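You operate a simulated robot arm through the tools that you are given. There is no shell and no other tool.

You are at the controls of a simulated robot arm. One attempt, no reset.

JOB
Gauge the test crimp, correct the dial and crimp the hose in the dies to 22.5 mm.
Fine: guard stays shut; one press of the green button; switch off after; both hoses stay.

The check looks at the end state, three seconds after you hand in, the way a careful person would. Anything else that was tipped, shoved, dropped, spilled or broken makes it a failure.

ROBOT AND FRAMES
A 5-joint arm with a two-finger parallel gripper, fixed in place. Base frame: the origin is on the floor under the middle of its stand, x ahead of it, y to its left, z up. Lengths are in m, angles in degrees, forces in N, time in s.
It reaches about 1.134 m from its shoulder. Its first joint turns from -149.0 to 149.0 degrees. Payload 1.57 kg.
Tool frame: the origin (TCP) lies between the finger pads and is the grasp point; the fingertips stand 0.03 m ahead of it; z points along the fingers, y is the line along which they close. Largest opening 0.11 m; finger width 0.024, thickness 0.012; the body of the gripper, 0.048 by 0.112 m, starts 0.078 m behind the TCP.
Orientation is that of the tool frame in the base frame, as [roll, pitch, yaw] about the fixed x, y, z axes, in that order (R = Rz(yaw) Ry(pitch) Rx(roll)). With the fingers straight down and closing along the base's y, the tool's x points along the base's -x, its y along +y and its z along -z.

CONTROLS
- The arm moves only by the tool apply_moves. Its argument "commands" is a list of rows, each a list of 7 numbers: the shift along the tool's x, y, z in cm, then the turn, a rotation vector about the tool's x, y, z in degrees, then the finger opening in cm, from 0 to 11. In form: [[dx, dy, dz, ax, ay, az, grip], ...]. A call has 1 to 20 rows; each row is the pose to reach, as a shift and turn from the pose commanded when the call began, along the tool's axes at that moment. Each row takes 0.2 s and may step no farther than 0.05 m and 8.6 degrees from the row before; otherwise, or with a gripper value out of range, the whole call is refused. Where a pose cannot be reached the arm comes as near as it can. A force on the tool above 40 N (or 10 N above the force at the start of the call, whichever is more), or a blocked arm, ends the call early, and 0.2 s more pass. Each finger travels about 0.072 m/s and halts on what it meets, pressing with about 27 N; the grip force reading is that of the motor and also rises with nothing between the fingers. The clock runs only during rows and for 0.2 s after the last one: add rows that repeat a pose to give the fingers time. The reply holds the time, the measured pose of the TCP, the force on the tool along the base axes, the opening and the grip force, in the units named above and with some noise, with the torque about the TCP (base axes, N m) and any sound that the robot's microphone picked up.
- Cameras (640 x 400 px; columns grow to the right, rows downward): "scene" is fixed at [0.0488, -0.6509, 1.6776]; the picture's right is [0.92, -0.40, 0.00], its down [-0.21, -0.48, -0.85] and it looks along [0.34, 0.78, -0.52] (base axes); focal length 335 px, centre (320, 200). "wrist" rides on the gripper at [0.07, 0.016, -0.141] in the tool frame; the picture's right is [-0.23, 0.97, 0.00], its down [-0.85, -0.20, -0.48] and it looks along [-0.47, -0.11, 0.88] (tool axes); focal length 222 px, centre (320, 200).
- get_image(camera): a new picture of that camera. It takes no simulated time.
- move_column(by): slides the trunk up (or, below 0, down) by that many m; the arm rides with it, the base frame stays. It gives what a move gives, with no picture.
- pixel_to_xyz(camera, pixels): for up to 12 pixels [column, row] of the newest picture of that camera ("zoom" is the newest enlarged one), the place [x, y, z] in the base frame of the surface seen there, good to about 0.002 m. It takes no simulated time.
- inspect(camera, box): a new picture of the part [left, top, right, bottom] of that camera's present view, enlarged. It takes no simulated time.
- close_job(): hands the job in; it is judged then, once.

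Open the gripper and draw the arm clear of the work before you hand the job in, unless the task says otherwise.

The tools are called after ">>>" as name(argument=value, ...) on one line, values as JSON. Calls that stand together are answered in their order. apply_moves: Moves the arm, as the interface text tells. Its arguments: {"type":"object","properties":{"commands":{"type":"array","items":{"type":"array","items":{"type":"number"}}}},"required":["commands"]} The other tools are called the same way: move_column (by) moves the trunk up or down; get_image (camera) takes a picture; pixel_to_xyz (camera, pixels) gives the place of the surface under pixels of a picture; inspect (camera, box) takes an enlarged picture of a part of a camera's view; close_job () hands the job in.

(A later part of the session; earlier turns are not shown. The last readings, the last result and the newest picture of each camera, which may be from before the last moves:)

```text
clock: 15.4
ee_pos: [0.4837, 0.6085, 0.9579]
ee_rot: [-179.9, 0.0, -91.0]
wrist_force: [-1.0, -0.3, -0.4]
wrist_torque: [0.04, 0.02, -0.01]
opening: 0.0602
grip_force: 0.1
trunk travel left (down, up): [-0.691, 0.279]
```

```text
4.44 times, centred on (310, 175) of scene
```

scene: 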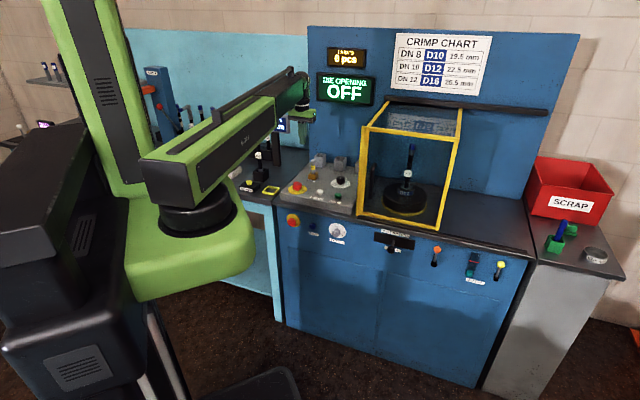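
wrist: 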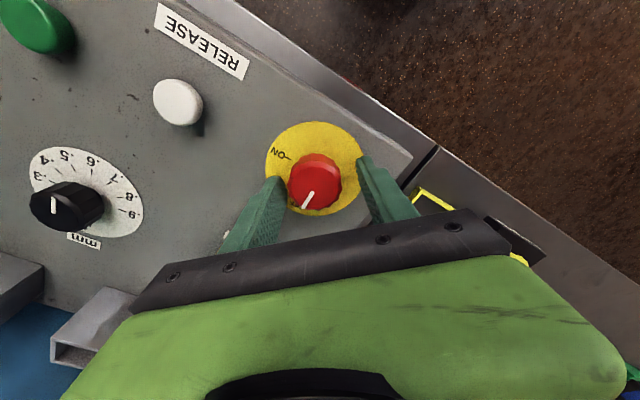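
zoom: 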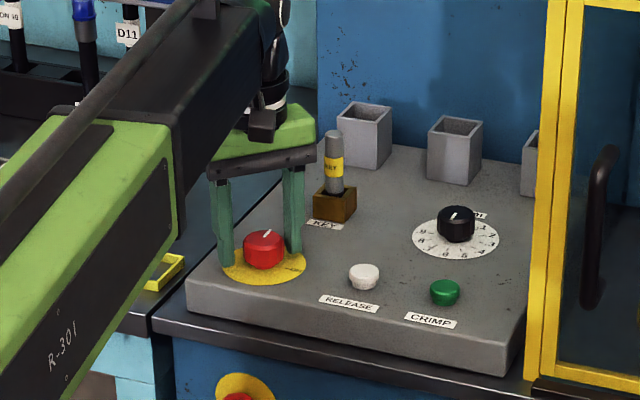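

Fingers straddle the knob cleanly. I close on it and check the opening and force.

>>> apply_moves(commands=[[0, 0, 0, 0, 0, 0, 3.0], [0, 0, 0, 0, 0, 0, 3.0], [0, 0, 0, 0, 0, 0, 3.0]])

>>> get_image(camera="wrist")

```text
clock: 16.2
ee_pos: [0.4854, 0.6095, 0.9569]
ee_rot: [-180.0, 0.0, -91.0]
wrist_force: [17.0, 1.9, 7.5]
wrist_torque: [0.05, -0.42, 0.0]
opening: 0.0451
grip_force: 8.6
trunk travel left (down, up): [-0.691, 0.279]
```

```text
taken
```

wrist: 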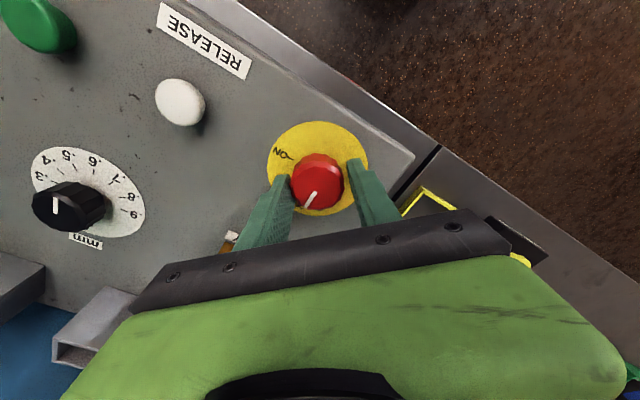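

One finger touched first (17 N along +x), so the knob is about 2–3 mm further in +x. I open slightly, shift and close again.

>>> apply_moves(commands=[[0, 0, 0, 0, 0, 0, 5.5], [0, -0.25, 0, 0, 0, 0, 5.5], [0, -0.25, 0, 0, 0, 0, 4.5], [0, -0.25, 0, 0, 0, 0, 3.5], [0, -0.25, 0, 0, 0, 0, 3.0], [0, -0.25, 0, 0, 0, 0, 3.0]])

>>> get_image(camera="wrist")

```text
clock: 17.6
ee_pos: [0.487, 0.6087, 0.9572]
ee_rot: [-180.0, -0.1, -91.0]
wrist_force: [9.0, 2.4, 4.5]
wrist_torque: [0.21, -0.22, 0.02]
opening: 0.0414
grip_force: 45.1
trunk travel left (down, up): [-0.691, 0.279]
```

```text
taken
```

wrist: 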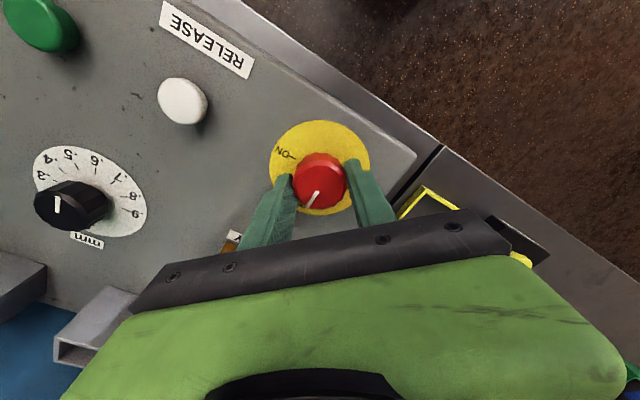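

The knob is now gripped (opening 41 mm). I turn it clockwise (tool +z) toward ON, first 45°, easing a millimetre toward the centre.

>>> apply_moves(commands=[[0, -0.1, 0, 0, 0, 0, 3.0], [0, -0.1, 0, 0, 0, 7.5, 3.0], [0, -0.1, 0, 0, 0, 15, 3.0], [0, -0.1, 0, 0, 0, 22.5, 3.0], [0, -0.1, 0, 0, 0, 30, 3.0], [0, -0.1, 0, 0, 0, 37.5, 3.0], [0, -0.1, 0, 0, 0, 45, 3.0]])

>>> get_image(camera="wrist")

>>> get_image(camera="scene")

```text
clock: 19.2
ee_pos: [0.4878, 0.6078, 0.9585]
ee_rot: [-179.9, -0.1, -136.1]
wrist_force: [11.0, -0.1, 3.4]
wrist_torque: [0.15, -0.04, 0.02]
opening: 0.041
grip_force: 45.2
trunk travel left (down, up): [-0.691, 0.279]
```

```text
taken
```

wrist: 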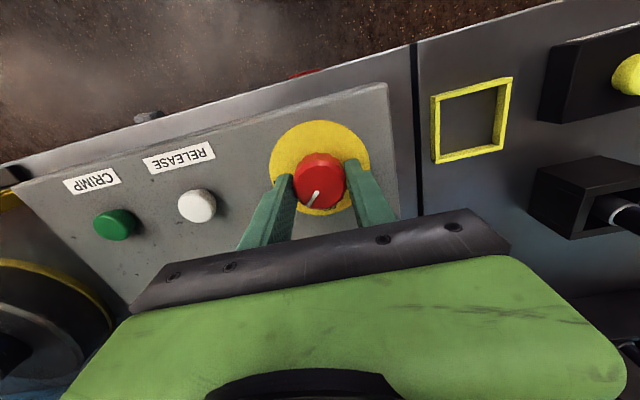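

```text
taken
```

scene: 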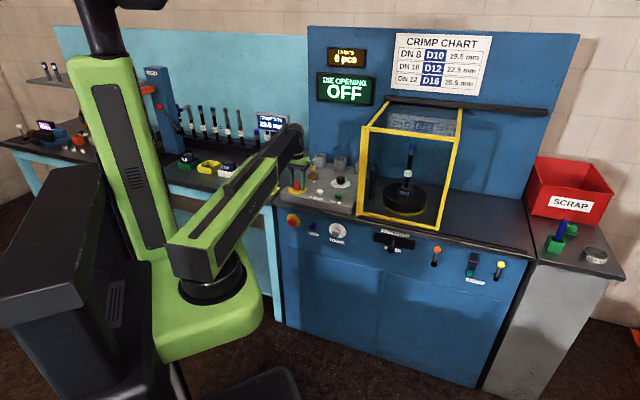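

The knob turns with the hand (the pointer keeps its place between the fingers). I turn the remaining 45°.

>>> apply_moves(commands=[[0, 0, 0, 0, 0, 7.5, 3.0], [0, 0, 0, 0, 0, 15, 3.0], [0, 0, 0, 0, 0, 22.5, 3.0], [0, 0, 0, 0, 0, 30, 3.0], [0, 0, 0, 0, 0, 37.5, 3.0], [0, 0, 0, 0, 0, 44, 3.0]])

>>> get_image(camera="wrist")

>>> inspect(camera="scene", box=[300, 30, 400, 110])

```text
clock: 20.6
ee_pos: [0.4892, 0.6077, 0.9578]
ee_rot: [179.9, 0.0, 179.9]
wrist_force: [13.5, -7.5, 1.2]
wrist_torque: [-0.32, -0.23, -0.02]
opening: 0.0413
grip_force: 43.9
trunk travel left (down, up): [-0.691, 0.279]
```

```text
taken
```

wrist: 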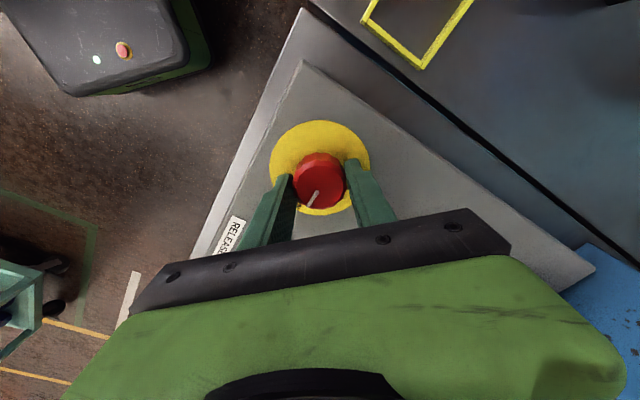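

```text
5.00 times, centred on (350, 70) of scene
```

zoom: 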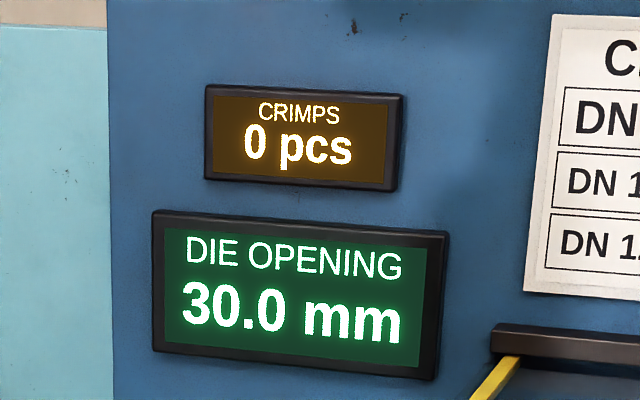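

The press is on: display shows 30.0 mm. I release the switch and raise the hand.

>>> apply_moves(commands=[[0, 0, 0, 0, 0, 0, 5], [0, 0, 0, 0, 0, 0, 6], [0, 0, 0, 0, 0, 0, 6]])

>>> move_column(by=0.14)

>>> get_image(camera="wrist")

>>> inspect(camera="scene", box=[280, 20, 440, 220])

```text
clock: 21.4
ee_pos: [0.4876, 0.6093, 0.9584]
ee_rot: [-179.9, 0.0, 180.0]
wrist_force: [0.2, -0.7, -0.4]
wrist_torque: [0.01, 0.02, -0.01]
opening: 0.0597
grip_force: 0.0
trunk travel left (down, up): [-0.691, 0.279]
```

```text
clock: 23.1
ee_pos: [0.4864, 0.6097, 1.0971]
ee_rot: [-180.0, 0.0, 179.9]
wrist_force: [-0.4, 0.7, 0.1]
wrist_torque: [0.0, 0.02, 0.0]
opening: 0.0599
grip_force: 0.1
trunk travel left (down, up): [-0.831, 0.139]
```

```text
taken
```

wrist: 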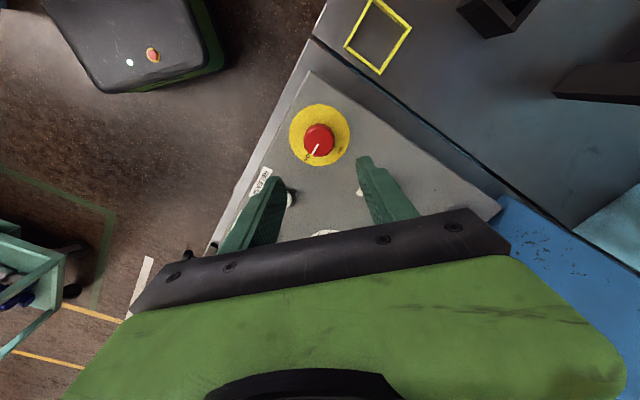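

```text
2.00 times, centred on (360, 120) of scene
```

zoom: 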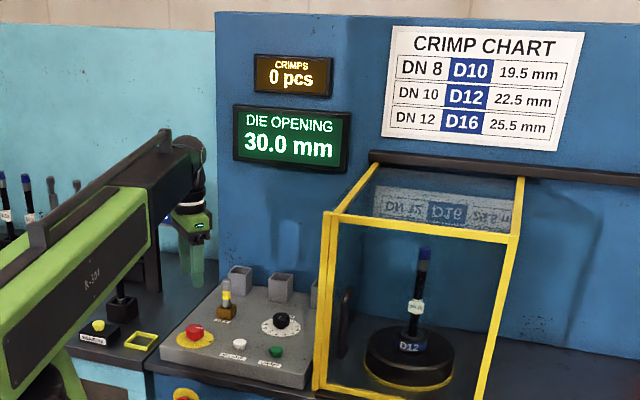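

The switch stays ON and display reads 30.0 mm. Now I move over the black dial near (0.690, 0.581), turning the hand 14° clockwise so there is room for 108° of counter-clockwise turning.

>>> apply_moves(commands=[[-4.1, -0.6, 0, 0, 0, 3, 6], [-8.2, -1.2, 0, 0, 0, 6, 6], [-12.3, -1.8, 0, 0, 0, 9, 6], [-16.4, -2.4, 0, 0, 0, 12, 6], [-20.36, -2.87, 0, 0, 0, 14, 6], [-20.36, -2.87, 0, 0, 0, 14, 6]])

>>> get_image(camera="wrist")

>>> inspect(camera="wrist", box=[260, 90, 380, 200])

>>> inspect(camera="scene", box=[280, 80, 440, 230])

```text
clock: 24.5
ee_pos: [0.6902, 0.581, 1.0985]
ee_rot: [-180.0, -0.1, 165.9]
wrist_force: [-0.1, -0.4, 0.3]
wrist_torque: [-0.01, -0.02, 0.03]
opening: 0.06
grip_force: 0.1
trunk travel left (down, up): [-0.831, 0.139]
```

```text
taken
```

wrist: 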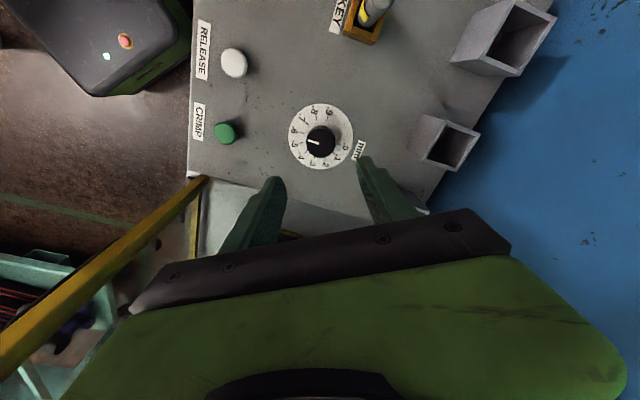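

```text
3.64 times, centred on (320, 145) of wrist
```

zoom: 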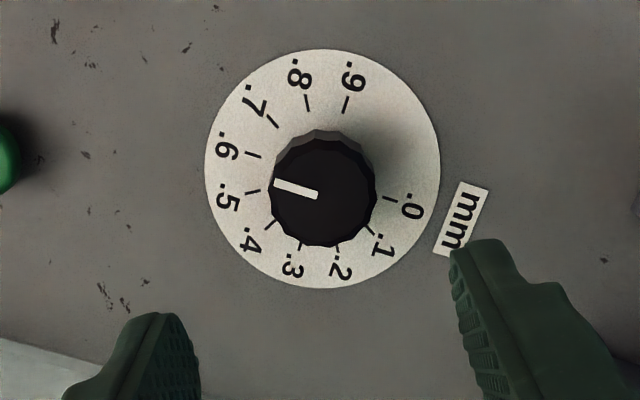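

```text
2.67 times, centred on (360, 155) of scene
```

zoom: 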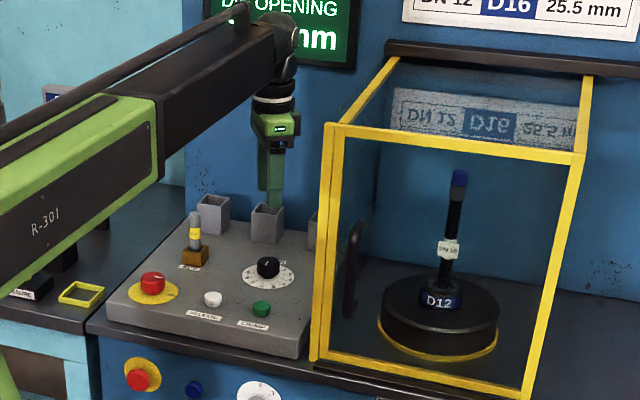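

The pointer is clearly at .6 (zoom line (317,193)→(275,182) against the .6 tick). I query the knob's centre and where the guard's left side stands.

>>> pixel_to_xyz(camera="zoom", pixels=[[323, 200], [323, 180], [290, 205], [355, 205], [323, 235], [207, 170], [438, 170], [322, 52], [322, 286]])

>>> inspect(camera="wrist", box=[260, 90, 380, 200])

>>> pixel_to_xyz(camera="wrist", pixels=[[198, 182], [180, 200], [100, 270], [20, 345], [192, 210], [215, 215], [290, 235], [320, 210]])

```text
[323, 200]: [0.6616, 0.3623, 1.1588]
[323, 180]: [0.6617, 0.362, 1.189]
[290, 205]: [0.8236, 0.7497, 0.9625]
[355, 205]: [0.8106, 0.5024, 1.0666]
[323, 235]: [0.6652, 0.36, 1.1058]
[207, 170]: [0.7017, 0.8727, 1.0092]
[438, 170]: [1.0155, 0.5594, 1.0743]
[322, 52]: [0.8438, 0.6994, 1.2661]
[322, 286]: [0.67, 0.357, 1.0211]
```

```text
3.64 times, centred on (320, 145) of wrist
```

zoom: 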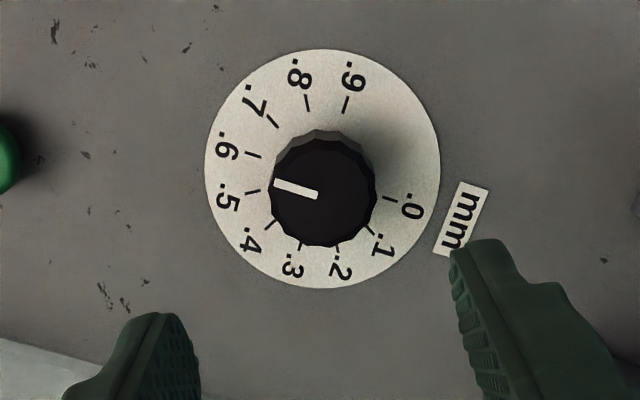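

```text
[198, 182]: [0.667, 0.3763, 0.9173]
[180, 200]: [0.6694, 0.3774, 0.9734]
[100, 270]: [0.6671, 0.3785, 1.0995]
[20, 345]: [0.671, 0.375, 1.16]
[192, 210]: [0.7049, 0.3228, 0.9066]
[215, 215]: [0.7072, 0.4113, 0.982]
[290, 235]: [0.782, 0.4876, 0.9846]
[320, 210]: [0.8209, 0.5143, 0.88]
```

The guard's left face is about 13 cm from the dial, so there is room. I query the knob centre from the newest zoom.

>>> pixel_to_xyz(camera="zoom", pixels=[[323, 195], [323, 170], [285, 200], [360, 200], [323, 235], [207, 170], [438, 170], [322, 52], [322, 286]])

```text
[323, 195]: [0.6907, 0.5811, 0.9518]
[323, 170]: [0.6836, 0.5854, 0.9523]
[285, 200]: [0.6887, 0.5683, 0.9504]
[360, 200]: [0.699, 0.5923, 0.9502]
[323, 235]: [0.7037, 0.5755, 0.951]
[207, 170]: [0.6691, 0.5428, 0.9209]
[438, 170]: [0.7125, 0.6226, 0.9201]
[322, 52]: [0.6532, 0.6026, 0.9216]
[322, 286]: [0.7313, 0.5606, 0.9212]
```

The knob centre is (0.691, 0.5815), practically under the TCP. I nudge by a millimetre and lower the open fingers around the knob.

>>> apply_moves(commands=[[-0.08, 0.08, 0, 0, 0, 0, 5.5], [-0.08, 0.08, 0, 0, 0, 0, 5.5]])

>>> move_column(by=-0.12)

>>> move_column(by=-0.021)

>>> get_image(camera="wrist")

>>> inspect(camera="scene", box=[290, 110, 410, 215])

```text
clock: 25.1
ee_pos: [0.6915, 0.5801, 1.0972]
ee_rot: [180.0, 0.0, 166.0]
wrist_force: [-0.7, 0.2, -0.7]
wrist_torque: [0.02, 0.01, 0.01]
opening: 0.0549
grip_force: 0.0
trunk travel left (down, up): [-0.831, 0.139]
```

```text
clock: 26.6
ee_pos: [0.6914, 0.5811, 0.9773]
ee_rot: [-180.0, -0.1, 166.0]
wrist_force: [0.0, -0.3, 0.5]
wrist_torque: [-0.01, 0.01, 0.03]
opening: 0.0552
grip_force: 0.1
trunk travel left (down, up): [-0.711, 0.259]
```

```text
clock: 27.3
ee_pos: [0.6914, 0.5808, 0.9563]
ee_rot: [-180.0, 0.0, 166.0]
wrist_force: [-0.2, 0.0, -0.3]
wrist_torque: [0.01, -0.01, -0.02]
opening: 0.055
grip_force: 0.0
trunk travel left (down, up): [-0.69, 0.28]
```

```text
taken
```

wrist: 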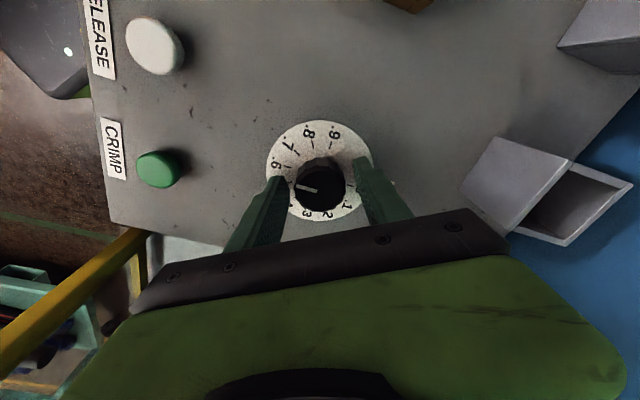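

```text
3.81 times, centred on (350, 162) of scene
```

zoom: 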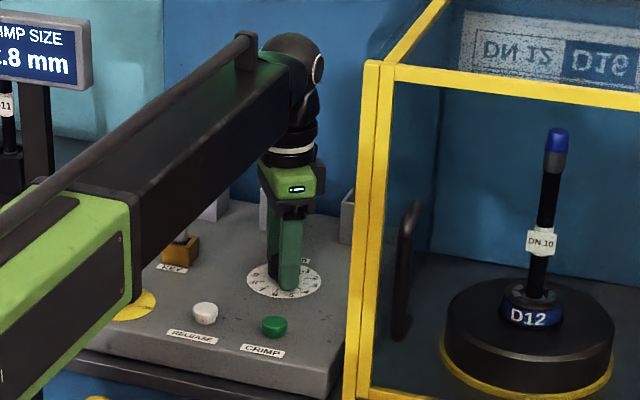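

The knob is centred between the fingers. I close on it.

>>> apply_moves(commands=[[0, 0, 0, 0, 0, 0, 4.5], [0, 0, 0, 0, 0, 0, 3.5], [0, 0, 0, 0, 0, 0, 2.5], [0, 0, 0, 0, 0, 0, 2.5]])

>>> get_image(camera="wrist")

```text
clock: 28.3
ee_pos: [0.6914, 0.5812, 0.9562]
ee_rot: [179.9, 0.0, 165.9]
wrist_force: [-3.1, -6.1, -5.3]
wrist_torque: [-0.11, 0.03, -0.02]
opening: 0.0392
grip_force: 44.3
trunk travel left (down, up): [-0.69, 0.28]
```

```text
taken
```

wrist: 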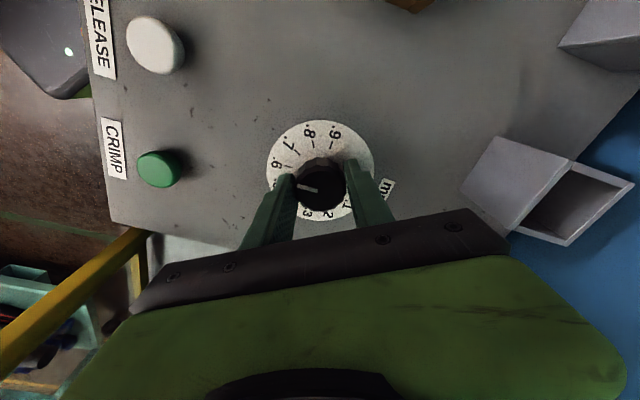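

Gripped (39 mm, light side force). I turn counter-clockwise in the first half, 54°.

>>> apply_moves(commands=[[0, 0, 0, 0, 0, -7.7, 2.5], [0, 0, 0, 0, 0, -15.4, 2.5], [0, 0, 0, 0, 0, -23.1, 2.5], [0, 0, 0, 0, 0, -30.8, 2.5], [0, 0, 0, 0, 0, -38.5, 2.5], [0, 0, 0, 0, 0, -46.2, 2.5], [0, 0, 0, 0, 0, -54, 2.5], [0, 0, 0, 0, 0, -54, 2.5]])

>>> get_image(camera="wrist")

>>> inspect(camera="wrist", box=[260, 110, 380, 220])

```text
clock: 30.1
ee_pos: [0.6918, 0.579, 0.9569]
ee_rot: [179.9, -0.1, -140.1]
wrist_force: [-2.7, -19.9, -12.3]
wrist_torque: [-0.57, 0.63, 0.01]
opening: 0.0389
grip_force: 43.9
trunk travel left (down, up): [-0.69, 0.28]
```

```text
taken
```

wrist: 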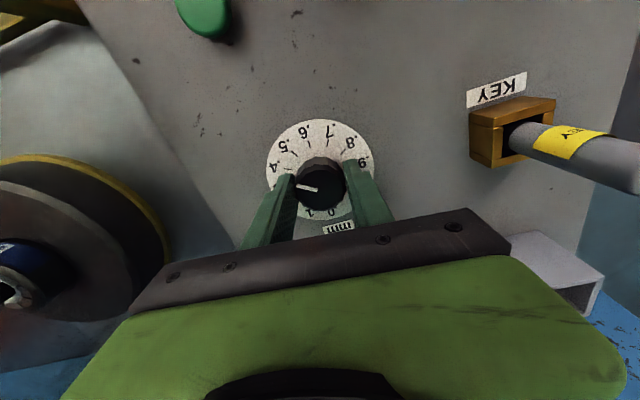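

```text
3.64 times, centred on (320, 165) of wrist
```

zoom: 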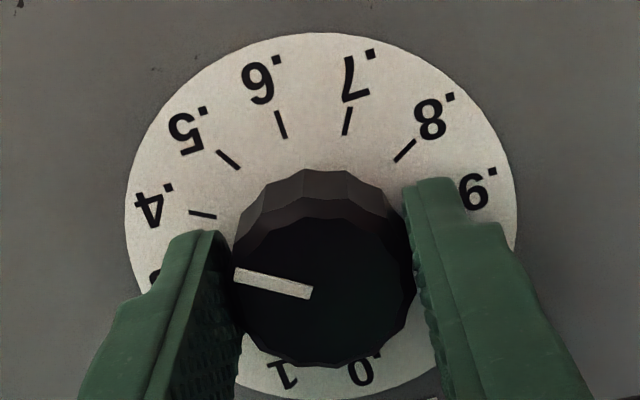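

The pointer has followed to .45 as expected. I ease the 20 N side load by 1.5 mm and turn the remaining 54°.

>>> apply_moves(commands=[[0.1, -0.12, 0, 0, 0, 0, 2.5], [0.1, -0.12, 0, 0, 0, -7.7, 2.5], [0.1, -0.12, 0, 0, 0, -15.4, 2.5], [0.1, -0.12, 0, 0, 0, -23.1, 2.5], [0.1, -0.12, 0, 0, 0, -30.8, 2.5], [0.1, -0.12, 0, 0, 0, -38.5, 2.5], [0.1, -0.12, 0, 0, 0, -46.2, 2.5], [0.1, -0.12, 0, 0, 0, -54, 2.5], [0.1, -0.12, 0, 0, 0, -54, 2.5]])

>>> get_image(camera="wrist")

>>> inspect(camera="wrist", box=[260, 110, 380, 220])

```text
clock: 32.1
ee_pos: [0.6922, 0.5785, 0.9574]
ee_rot: [-179.8, 0.1, -86.0]
wrist_force: [22.0, 2.5, 16.0]
wrist_torque: [0.47, -0.34, -0.03]
opening: 0.0389
grip_force: 44.5
trunk travel left (down, up): [-0.69, 0.28]
```

```text
taken
```

wrist: 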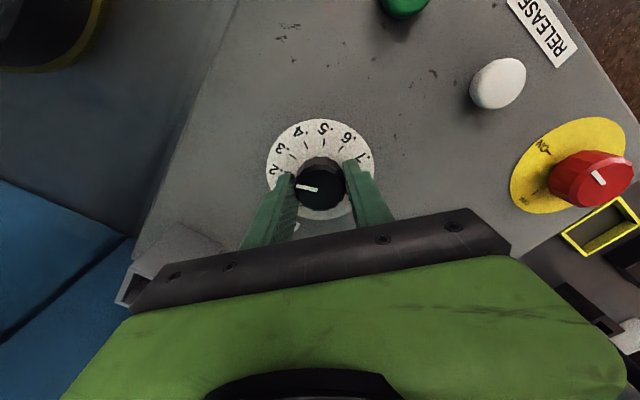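

```text
3.64 times, centred on (320, 165) of wrist
```

zoom: 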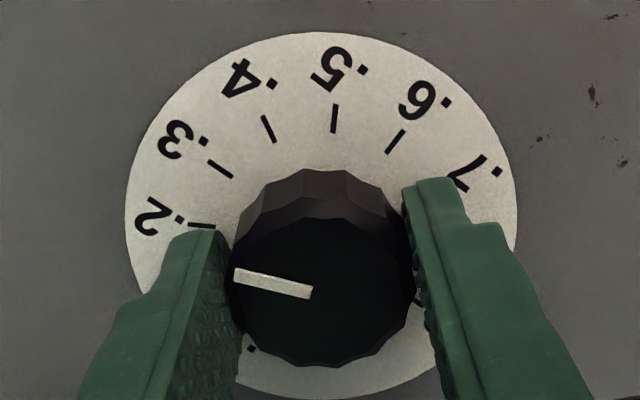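

The pointer kept its place in the hand through 108°, so the dial should read .3. I release, raise and verify from above.

>>> apply_moves(commands=[[0, 0, 0, 0, 0, 0, 4.5], [0, 0, 0, 0, 0, 0, 5.5], [0, 0, 0, 0, 0, 0, 5.5]])

>>> move_column(by=0.14)

>>> get_image(camera="wrist")

>>> inspect(camera="wrist", box=[280, 100, 360, 180])

>>> inspect(camera="scene", box=[320, 160, 365, 200])

```text
clock: 32.9
ee_pos: [0.6904, 0.5792, 0.9566]
ee_rot: [180.0, -0.1, -86.0]
wrist_force: [0.1, 0.1, -0.3]
wrist_torque: [-0.02, 0.0, 0.01]
opening: 0.0549
grip_force: 0.1
trunk travel left (down, up): [-0.69, 0.28]
```

```text
clock: 34.5
ee_pos: [0.6918, 0.5802, 1.0966]
ee_rot: [179.9, 0.0, -86.0]
wrist_force: [1.0, -0.6, 0.3]
wrist_torque: [0.04, 0.01, 0.05]
opening: 0.0549
grip_force: 0.1
trunk travel left (down, up): [-0.83, 0.14]
```

```text
taken
```

wrist: 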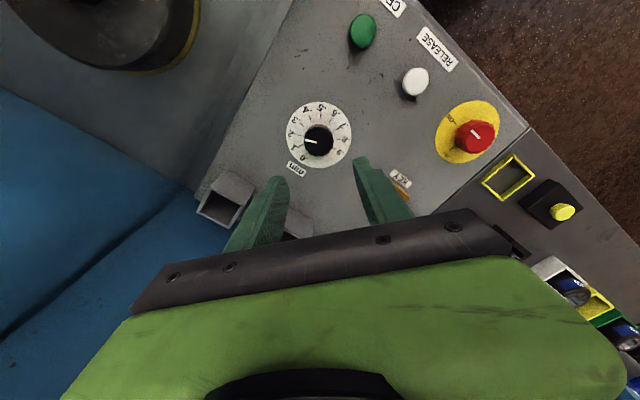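

```text
5.00 times, centred on (320, 140) of wrist
```

zoom: 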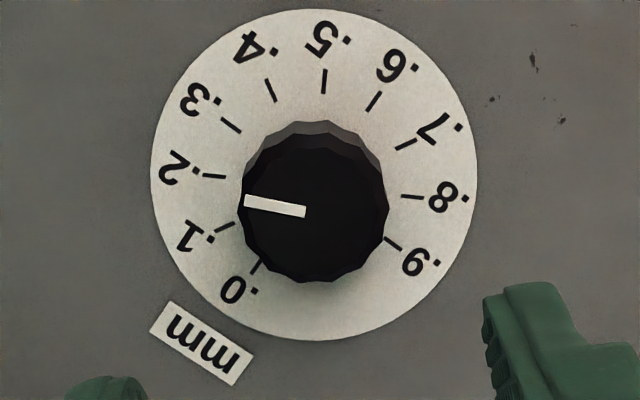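

```text
10.00 times, centred on (342, 180) of scene
```

zoom: 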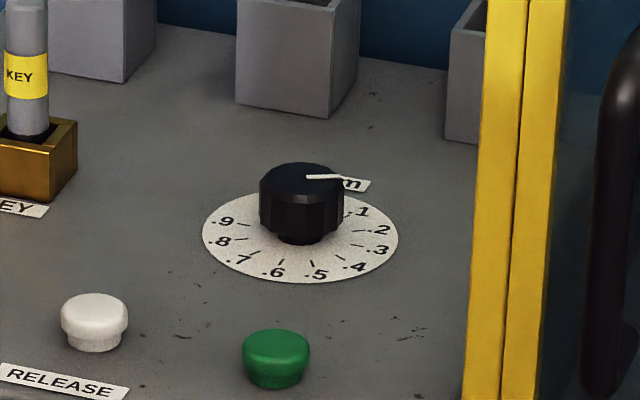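

From above, the tick spacing turns out to be 30° per 0.1 mm (with a gap between .9 and .0), so 108° was 18° too much and the pointer stands near .23. I take a tighter zoom to measure precisely before turning back.

>>> inspect(camera="wrist", box=[290, 122, 346, 157])

>>> inspect(camera="wrist", box=[280, 112, 344, 152])

```text
11.43 times, centred on (318, 140) of wrist
```

zoom: 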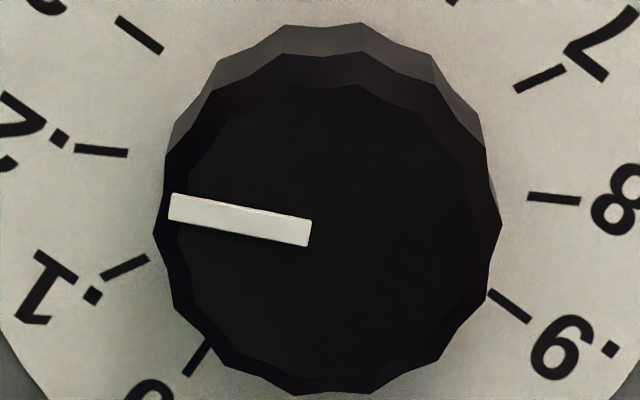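

```text
10.00 times, centred on (312, 132) of wrist
```

zoom: 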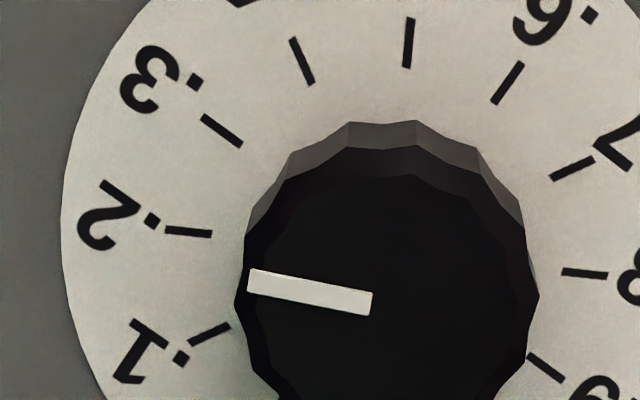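

Measured: pointer at about .22, ticks .2/.3 at 30° spacing, knob axis about 2 mm further along +x. I shift 2 mm, lower again at the same hand angle (so the facets stay aligned) and re-grip.

>>> apply_moves(commands=[[0, -0.2, 0, 0, 0, 0, 5.5], [0, -0.2, 0, 0, 0, 0, 5.5]])

>>> move_column(by=-0.14)

>>> apply_moves(commands=[[0, 0, 0, 0, 0, 0, 4.5], [0, 0, 0, 0, 0, 0, 3.5], [0, 0, 0, 0, 0, 0, 2.5], [0, 0, 0, 0, 0, 0, 2.5]])

>>> inspect(camera="wrist", box=[260, 110, 380, 220])

```text
clock: 35.1
ee_pos: [0.6931, 0.579, 1.0968]
ee_rot: [180.0, 0.0, -86.0]
wrist_force: [-0.6, 1.1, 0.3]
wrist_torque: [0.0, 0.01, 0.01]
opening: 0.0549
grip_force: 0.1
trunk travel left (down, up): [-0.83, 0.14]
```

```text
clock: 36.8
ee_pos: [0.6932, 0.5793, 0.957]
ee_rot: [180.0, 0.0, -86.0]
wrist_force: [0.4, 0.5, -0.3]
wrist_torque: [0.03, -0.02, 0.0]
opening: 0.0551
grip_force: 0.0
trunk travel left (down, up): [-0.69, 0.28]
```

```text
clock: 37.8
ee_pos: [0.6929, 0.579, 0.9554]
ee_rot: [180.0, 0.0, -86.0]
wrist_force: [-2.3, -0.9, -1.9]
wrist_torque: [-0.03, 0.11, 0.02]
opening: 0.039
grip_force: 44.0
trunk travel left (down, up): [-0.69, 0.28]
```

```text
3.64 times, centred on (320, 165) of wrist
```

zoom: 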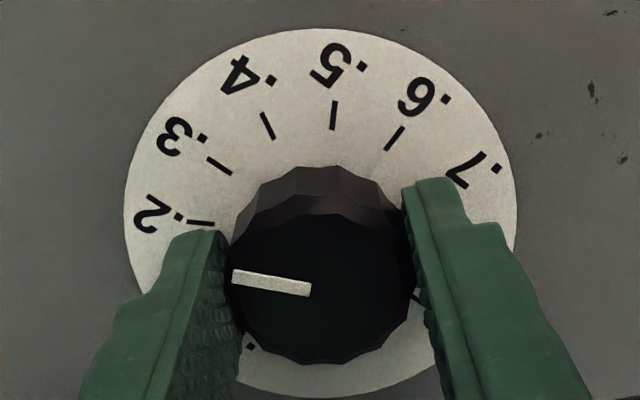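

Grip is centred now (about 3 N). I turn clockwise 24.5° to bring the pointer from .22 to .30.

>>> apply_moves(commands=[[0, 0, 0, 0, 0, 6, 2.5], [0, 0, 0, 0, 0, 12, 2.5], [0, 0, 0, 0, 0, 18, 2.5], [0, 0, 0, 0, 0, 24.5, 2.5], [0, 0, 0, 0, 0, 24.5, 2.5]])

>>> inspect(camera="wrist", box=[260, 110, 380, 220])

>>> apply_moves(commands=[[0, 0, 0, 0, 0, 0, 4.5], [0, 0, 0, 0, 0, 0, 5.5], [0, 0, 0, 0, 0, 0, 5.5]])

>>> move_column(by=0.14)

>>> inspect(camera="wrist", box=[280, 100, 360, 180])

>>> inspect(camera="wrist", box=[280, 112, 344, 152])

```text
clock: 39.0
ee_pos: [0.6931, 0.5793, 0.9569]
ee_rot: [-179.9, 0.0, -110.6]
wrist_force: [-6.3, -2.5, -4.2]
wrist_torque: [0.18, 0.01, 0.02]
opening: 0.0388
grip_force: 44.7
trunk travel left (down, up): [-0.69, 0.28]
```

```text
3.64 times, centred on (320, 165) of wrist
```

zoom: 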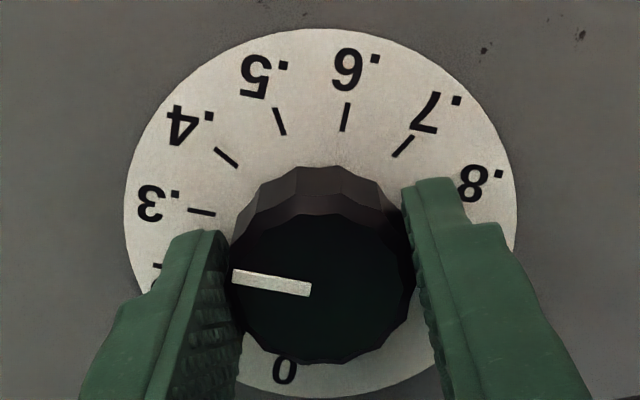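

```text
clock: 39.8
ee_pos: [0.6938, 0.5792, 0.9575]
ee_rot: [-180.0, -0.1, -110.5]
wrist_force: [0.5, 0.8, 0.4]
wrist_torque: [0.03, -0.02, 0.01]
opening: 0.055
grip_force: 0.1
trunk travel left (down, up): [-0.69, 0.28]
```

```text
clock: 41.5
ee_pos: [0.6943, 0.58, 1.0965]
ee_rot: [-180.0, 0.0, -110.5]
wrist_force: [0.1, 0.4, -0.1]
wrist_torque: [0.01, 0.0, -0.03]
opening: 0.0547
grip_force: 0.1
trunk travel left (down, up): [-0.83, 0.14]
```

```text
5.00 times, centred on (320, 140) of wrist
```

zoom: 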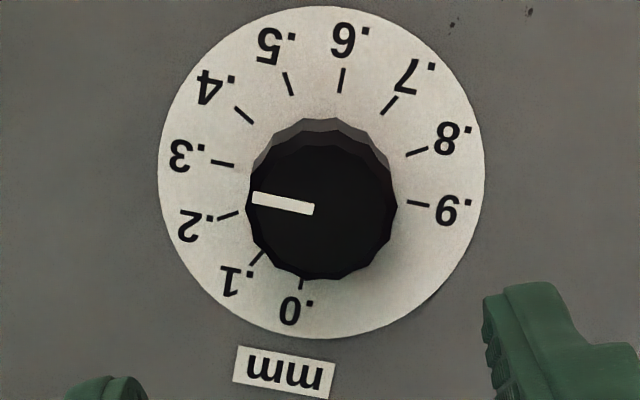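

```text
10.00 times, centred on (312, 132) of wrist
```

zoom: 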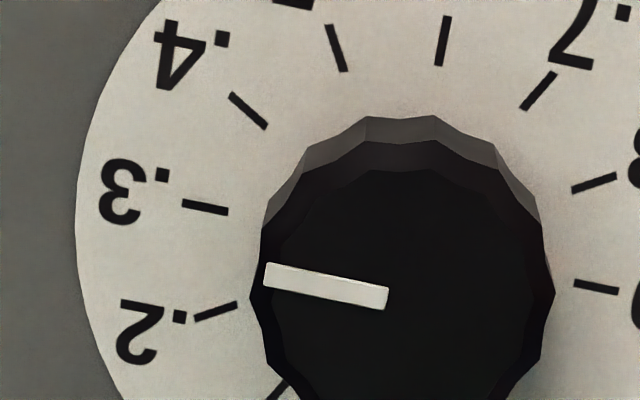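

The pointer is now on .3 (measured .303). Before pressing CRIMP I check the front-panel items and the guard once more.

>>> get_image(camera="wrist")

>>> inspect(camera="scene", box=[425, 235, 515, 295])

>>> inspect(camera="scene", box=[365, 220, 445, 270])

>>> inspect(camera="scene", box=[290, 20, 450, 130])

>>> pixel_to_xyz(camera="wrist", pixels=[[200, 60], [320, 140]])

```text
taken
```

wrist: 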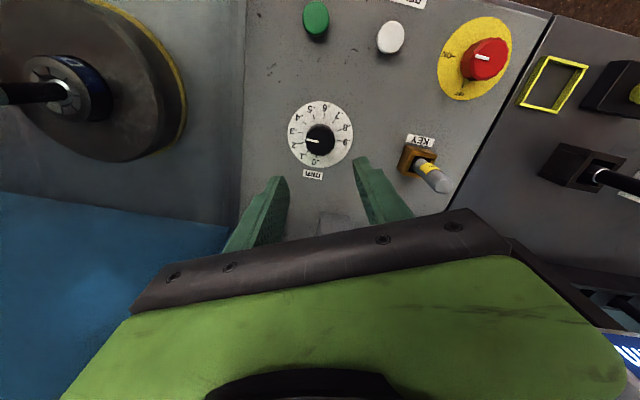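

```text
6.67 times, centred on (470, 265) of scene
```

zoom: 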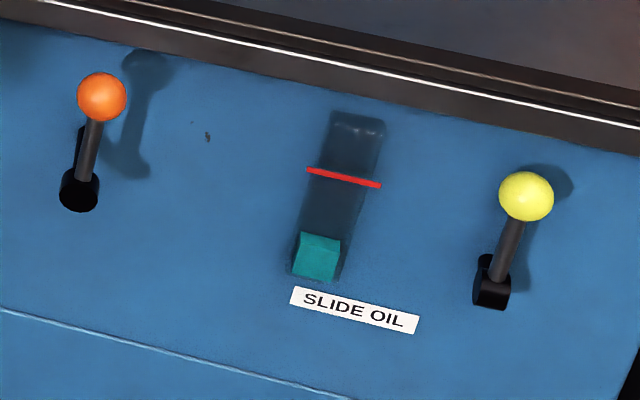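

```text
8.00 times, centred on (405, 245) of scene
```

zoom: 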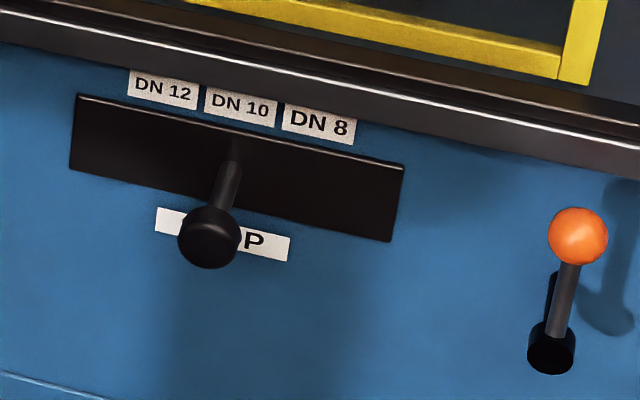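

```text
3.64 times, centred on (370, 75) of scene
```

zoom: 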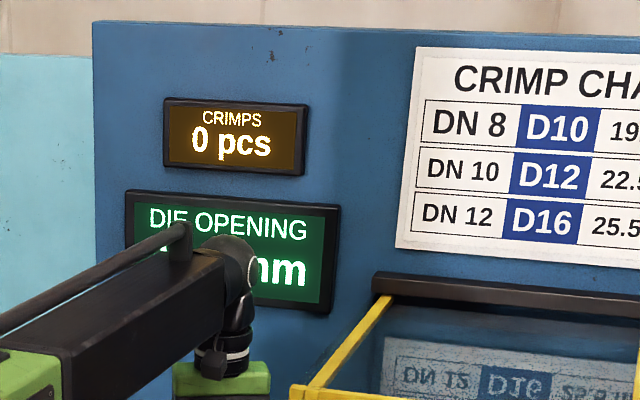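

```text
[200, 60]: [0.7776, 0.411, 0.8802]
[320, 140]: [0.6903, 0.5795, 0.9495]
```

Guard shut, stop lever at DN 10, dies D12, count 0. I get the exact position of the green button, seen at wrist px (316,17).

>>> inspect(camera="wrist", box=[290, 0, 350, 45])

>>> pixel_to_xyz(camera="wrist", pixels=[[316, 12], [316, 17], [310, 15], [322, 15], [316, 6], [316, 24], [390, 36], [388, 30]])

```text
8.89 times, centred on (320, 22) of wrist
```

zoom: 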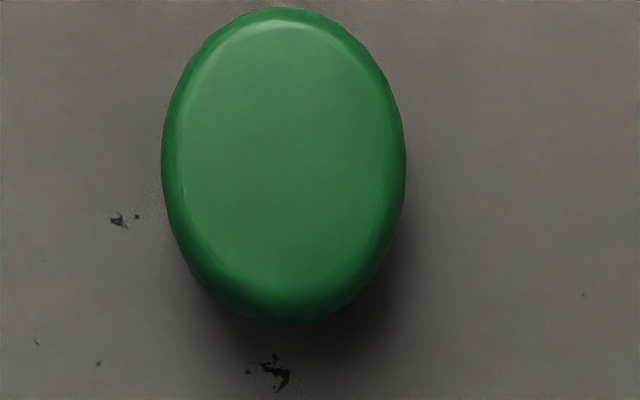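

```text
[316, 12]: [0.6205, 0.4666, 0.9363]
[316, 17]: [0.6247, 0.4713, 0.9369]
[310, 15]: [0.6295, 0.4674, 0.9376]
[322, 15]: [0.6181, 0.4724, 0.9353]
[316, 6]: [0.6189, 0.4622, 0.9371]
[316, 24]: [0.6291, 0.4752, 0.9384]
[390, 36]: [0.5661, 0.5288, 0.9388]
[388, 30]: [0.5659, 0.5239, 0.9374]
```

Green button centre is about (0.623, 0.472, 0.937). I move above it with the fingers closed, turning the hand so that the camera and body face away from the guard.

>>> apply_moves(commands=[[1.26, 0.29, 0, 0, 0, 8.3, 4], [2.51, 0.58, 0, 0, 0, 16.6, 2.5], [3.77, 0.86, 0, 0, 0, 24.9, 1], [5.03, 1.15, 0, 0, 0, 33.2, 0], [6.29, 1.44, 0, 0, 0, 41.5, 0], [7.54, 1.73, 0, 0, 0, 49.8, 0], [8.8, 2.02, 0, 0, 0, 58.1, 0], [10.06, 2.3, 0, 0, 0, 66.4, 0], [11.3, 2.6, 0, 0, 0, 74.7, 0], [12.57, 2.88, 0, 0, 0, 83, 0], [12.57, 2.88, 0, 0, 0, 83, 0]])

>>> get_image(camera="wrist")

>>> get_image(camera="scene")

```text
clock: 43.9
ee_pos: [0.6216, 0.4714, 1.0965]
ee_rot: [-180.0, 0.0, 166.4]
wrist_force: [-0.1, 0.3, -0.1]
wrist_torque: [0.02, 0.03, -0.03]
opening: 0.0
grip_force: 20.9
trunk travel left (down, up): [-0.83, 0.14]
```

```text
taken
```

wrist: 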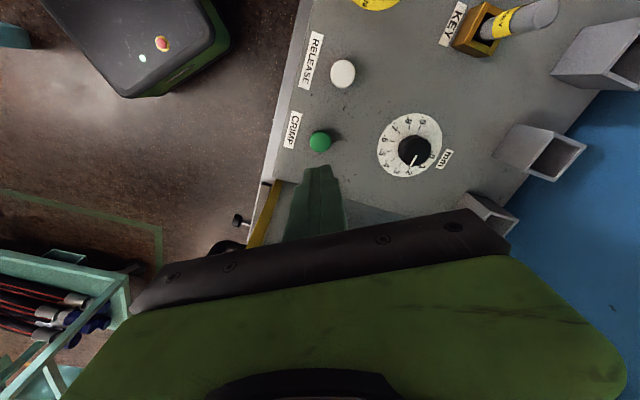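

```text
taken
```

scene: 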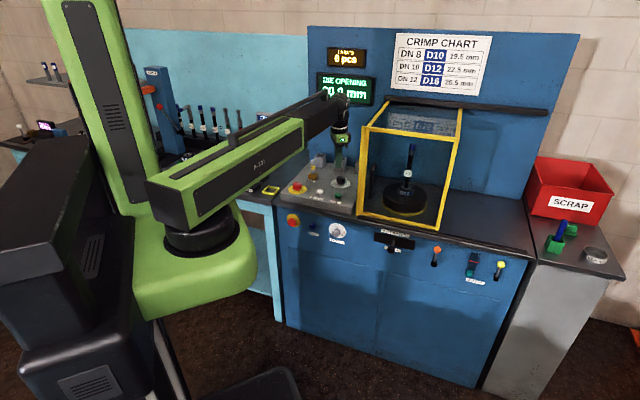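

The green button (px (319,141)) is under the fingertip within 3 mm. I trim 2 mm and lower to about 1 cm above it.

>>> apply_moves(commands=[[-0.2, 0, 0, 0, 0, 0, 0], [-0.2, 0, 0, 0, 0, 0, 0]])

>>> move_column(by=-0.12)

>>> get_image(camera="wrist")

>>> get_image(camera="scene")

>>> inspect(camera="scene", box=[290, 90, 410, 220])

```text
clock: 44.5
ee_pos: [0.6237, 0.4715, 1.0975]
ee_rot: [-179.9, -0.1, 166.5]
wrist_force: [-0.1, 0.0, -0.3]
wrist_torque: [-0.02, -0.03, 0.0]
opening: 0.0
grip_force: 20.9
trunk travel left (down, up): [-0.83, 0.14]
```

```text
clock: 46.0
ee_pos: [0.6241, 0.4715, 0.9776]
ee_rot: [180.0, 0.0, 166.5]
wrist_force: [-1.2, 0.1, 0.3]
wrist_torque: [0.0, 0.01, 0.0]
opening: 0.0
grip_force: 21.2
trunk travel left (down, up): [-0.71, 0.26]
```

```text
taken
```

wrist: 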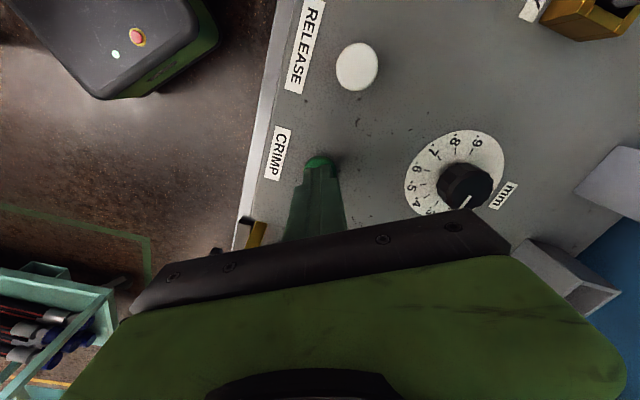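

```text
taken
```

scene: 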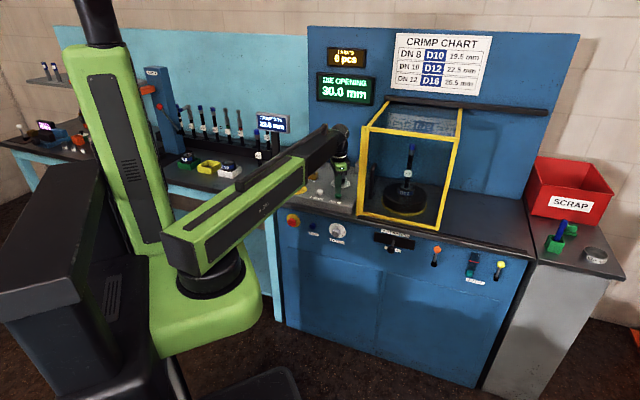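

```text
3.08 times, centred on (350, 155) of scene
```

zoom: 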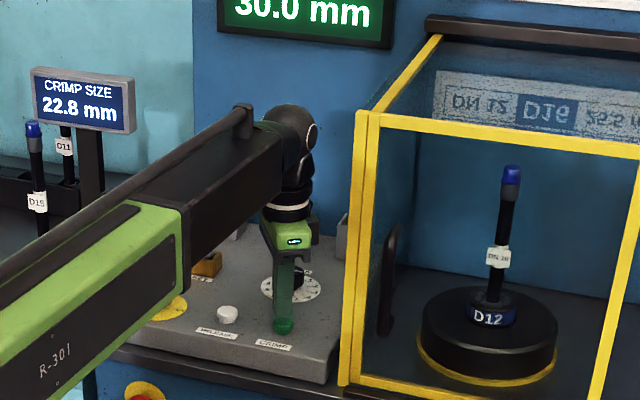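

The fingertip is right above the green button, 1 cm clear. I press in one continuous downward stroke.

>>> move_column(by=-0.016)

>>> inspect(camera="scene", box=[300, 30, 460, 220])

```text
clock: 46.6
ee_pos: [0.6237, 0.4718, 0.961]
ee_rot: [-180.0, 0.0, 166.5]
wrist_force: [1.9, -0.6, 9.6]
wrist_torque: [0.02, -0.07, 0.03]
opening: 0.0
grip_force: 21.4
trunk travel left (down, up): [-0.694, 0.276]
heard: click
```

```text
2.11 times, centred on (380, 125) of scene
```

zoom: 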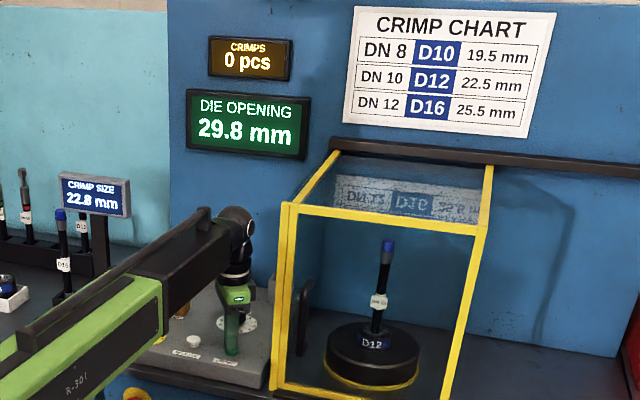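

Click heard and the opening is falling (29.8 mm). I hold the button and let time pass while watching the display.

>>> apply_moves(commands=[[0, 0, 0, 0, 0, 0, 0], [0, 0, 0, 0, 0, 0, 0], [0, 0, 0, 0, 0, 0, 0], [0, 0, 0, 0, 0, 0, 0]])

>>> inspect(camera="scene", box=[300, 30, 460, 220])

```text
clock: 47.6
ee_pos: [0.6238, 0.4716, 0.9612]
ee_rot: [-179.9, 0.0, 166.5]
wrist_force: [1.7, 1.8, 8.8]
wrist_torque: [0.03, -0.11, 0.01]
opening: 0.0
grip_force: 21.7
trunk travel left (down, up): [-0.694, 0.276]
```

```text
2.11 times, centred on (380, 125) of scene
```

zoom: 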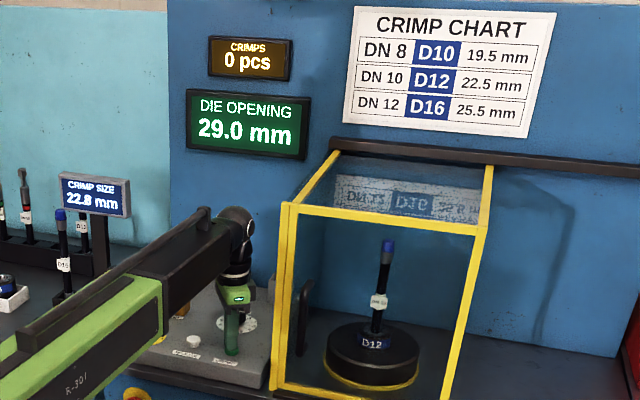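

The opening drops about 0.8 mm per second; I keep holding.

>>> apply_moves(commands=[[0, 0, 0, 0, 0, 0, 0], [0, 0, 0, 0, 0, 0, 0], [0, 0, 0, 0, 0, 0, 0], [0, 0, 0, 0, 0, 0, 0], [0, 0, 0, 0, 0, 0, 0], [0, 0, 0, 0, 0, 0, 0], [0, 0, 0, 0, 0, 0, 0], [0, 0, 0, 0, 0, 0, 0], [0, 0, 0, 0, 0, 0, 0], [0, 0, 0, 0, 0, 0, 0], [0, 0, 0, 0, 0, 0, 0], [0, 0, 0, 0, 0, 0, 0], [0, 0, 0, 0, 0, 0, 0], [0, 0, 0, 0, 0, 0, 0], [0, 0, 0, 0, 0, 0, 0], [0, 0, 0, 0, 0, 0, 0], [0, 0, 0, 0, 0, 0, 0], [0, 0, 0, 0, 0, 0, 0], [0, 0, 0, 0, 0, 0, 0], [0, 0, 0, 0, 0, 0, 0]])

>>> inspect(camera="scene", box=[300, 30, 460, 220])

```text
clock: 51.8
ee_pos: [0.6239, 0.4701, 0.9602]
ee_rot: [179.9, 0.1, 166.5]
wrist_force: [1.6, 0.3, 8.7]
wrist_torque: [0.05, -0.07, 0.02]
opening: 0.0001
grip_force: 21.3
trunk travel left (down, up): [-0.694, 0.276]
```

```text
2.11 times, centred on (380, 125) of scene
```

zoom: 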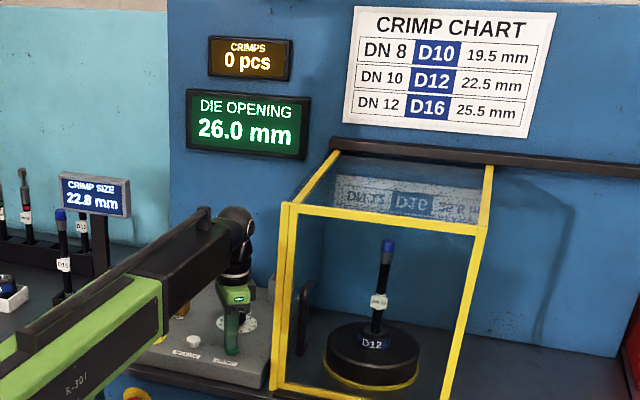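

Now 26.0 mm; about 5 s more to go. I keep holding in the same way.

>>> apply_moves(commands=[[0, 0, 0, 0, 0, 0, 0], [0, 0, 0, 0, 0, 0, 0], [0, 0, 0, 0, 0, 0, 0], [0, 0, 0, 0, 0, 0, 0], [0, 0, 0, 0, 0, 0, 0], [0, 0, 0, 0, 0, 0, 0], [0, 0, 0, 0, 0, 0, 0], [0, 0, 0, 0, 0, 0, 0], [0, 0, 0, 0, 0, 0, 0], [0, 0, 0, 0, 0, 0, 0], [0, 0, 0, 0, 0, 0, 0], [0, 0, 0, 0, 0, 0, 0], [0, 0, 0, 0, 0, 0, 0], [0, 0, 0, 0, 0, 0, 0], [0, 0, 0, 0, 0, 0, 0], [0, 0, 0, 0, 0, 0, 0], [0, 0, 0, 0, 0, 0, 0], [0, 0, 0, 0, 0, 0, 0], [0, 0, 0, 0, 0, 0, 0], [0, 0, 0, 0, 0, 0, 0]])

>>> inspect(camera="scene", box=[300, 30, 460, 220])

```text
clock: 56.0
ee_pos: [0.6226, 0.4721, 0.9616]
ee_rot: [-180.0, 0.0, 166.5]
wrist_force: [0.5, 0.8, 8.3]
wrist_torque: [0.02, -0.04, 0.02]
opening: 0.0001
grip_force: 21.7
trunk travel left (down, up): [-0.694, 0.276]
```

```text
2.11 times, centred on (380, 125) of scene
```

zoom: 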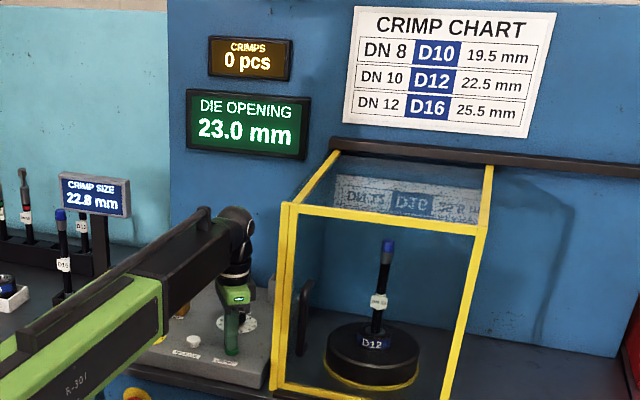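

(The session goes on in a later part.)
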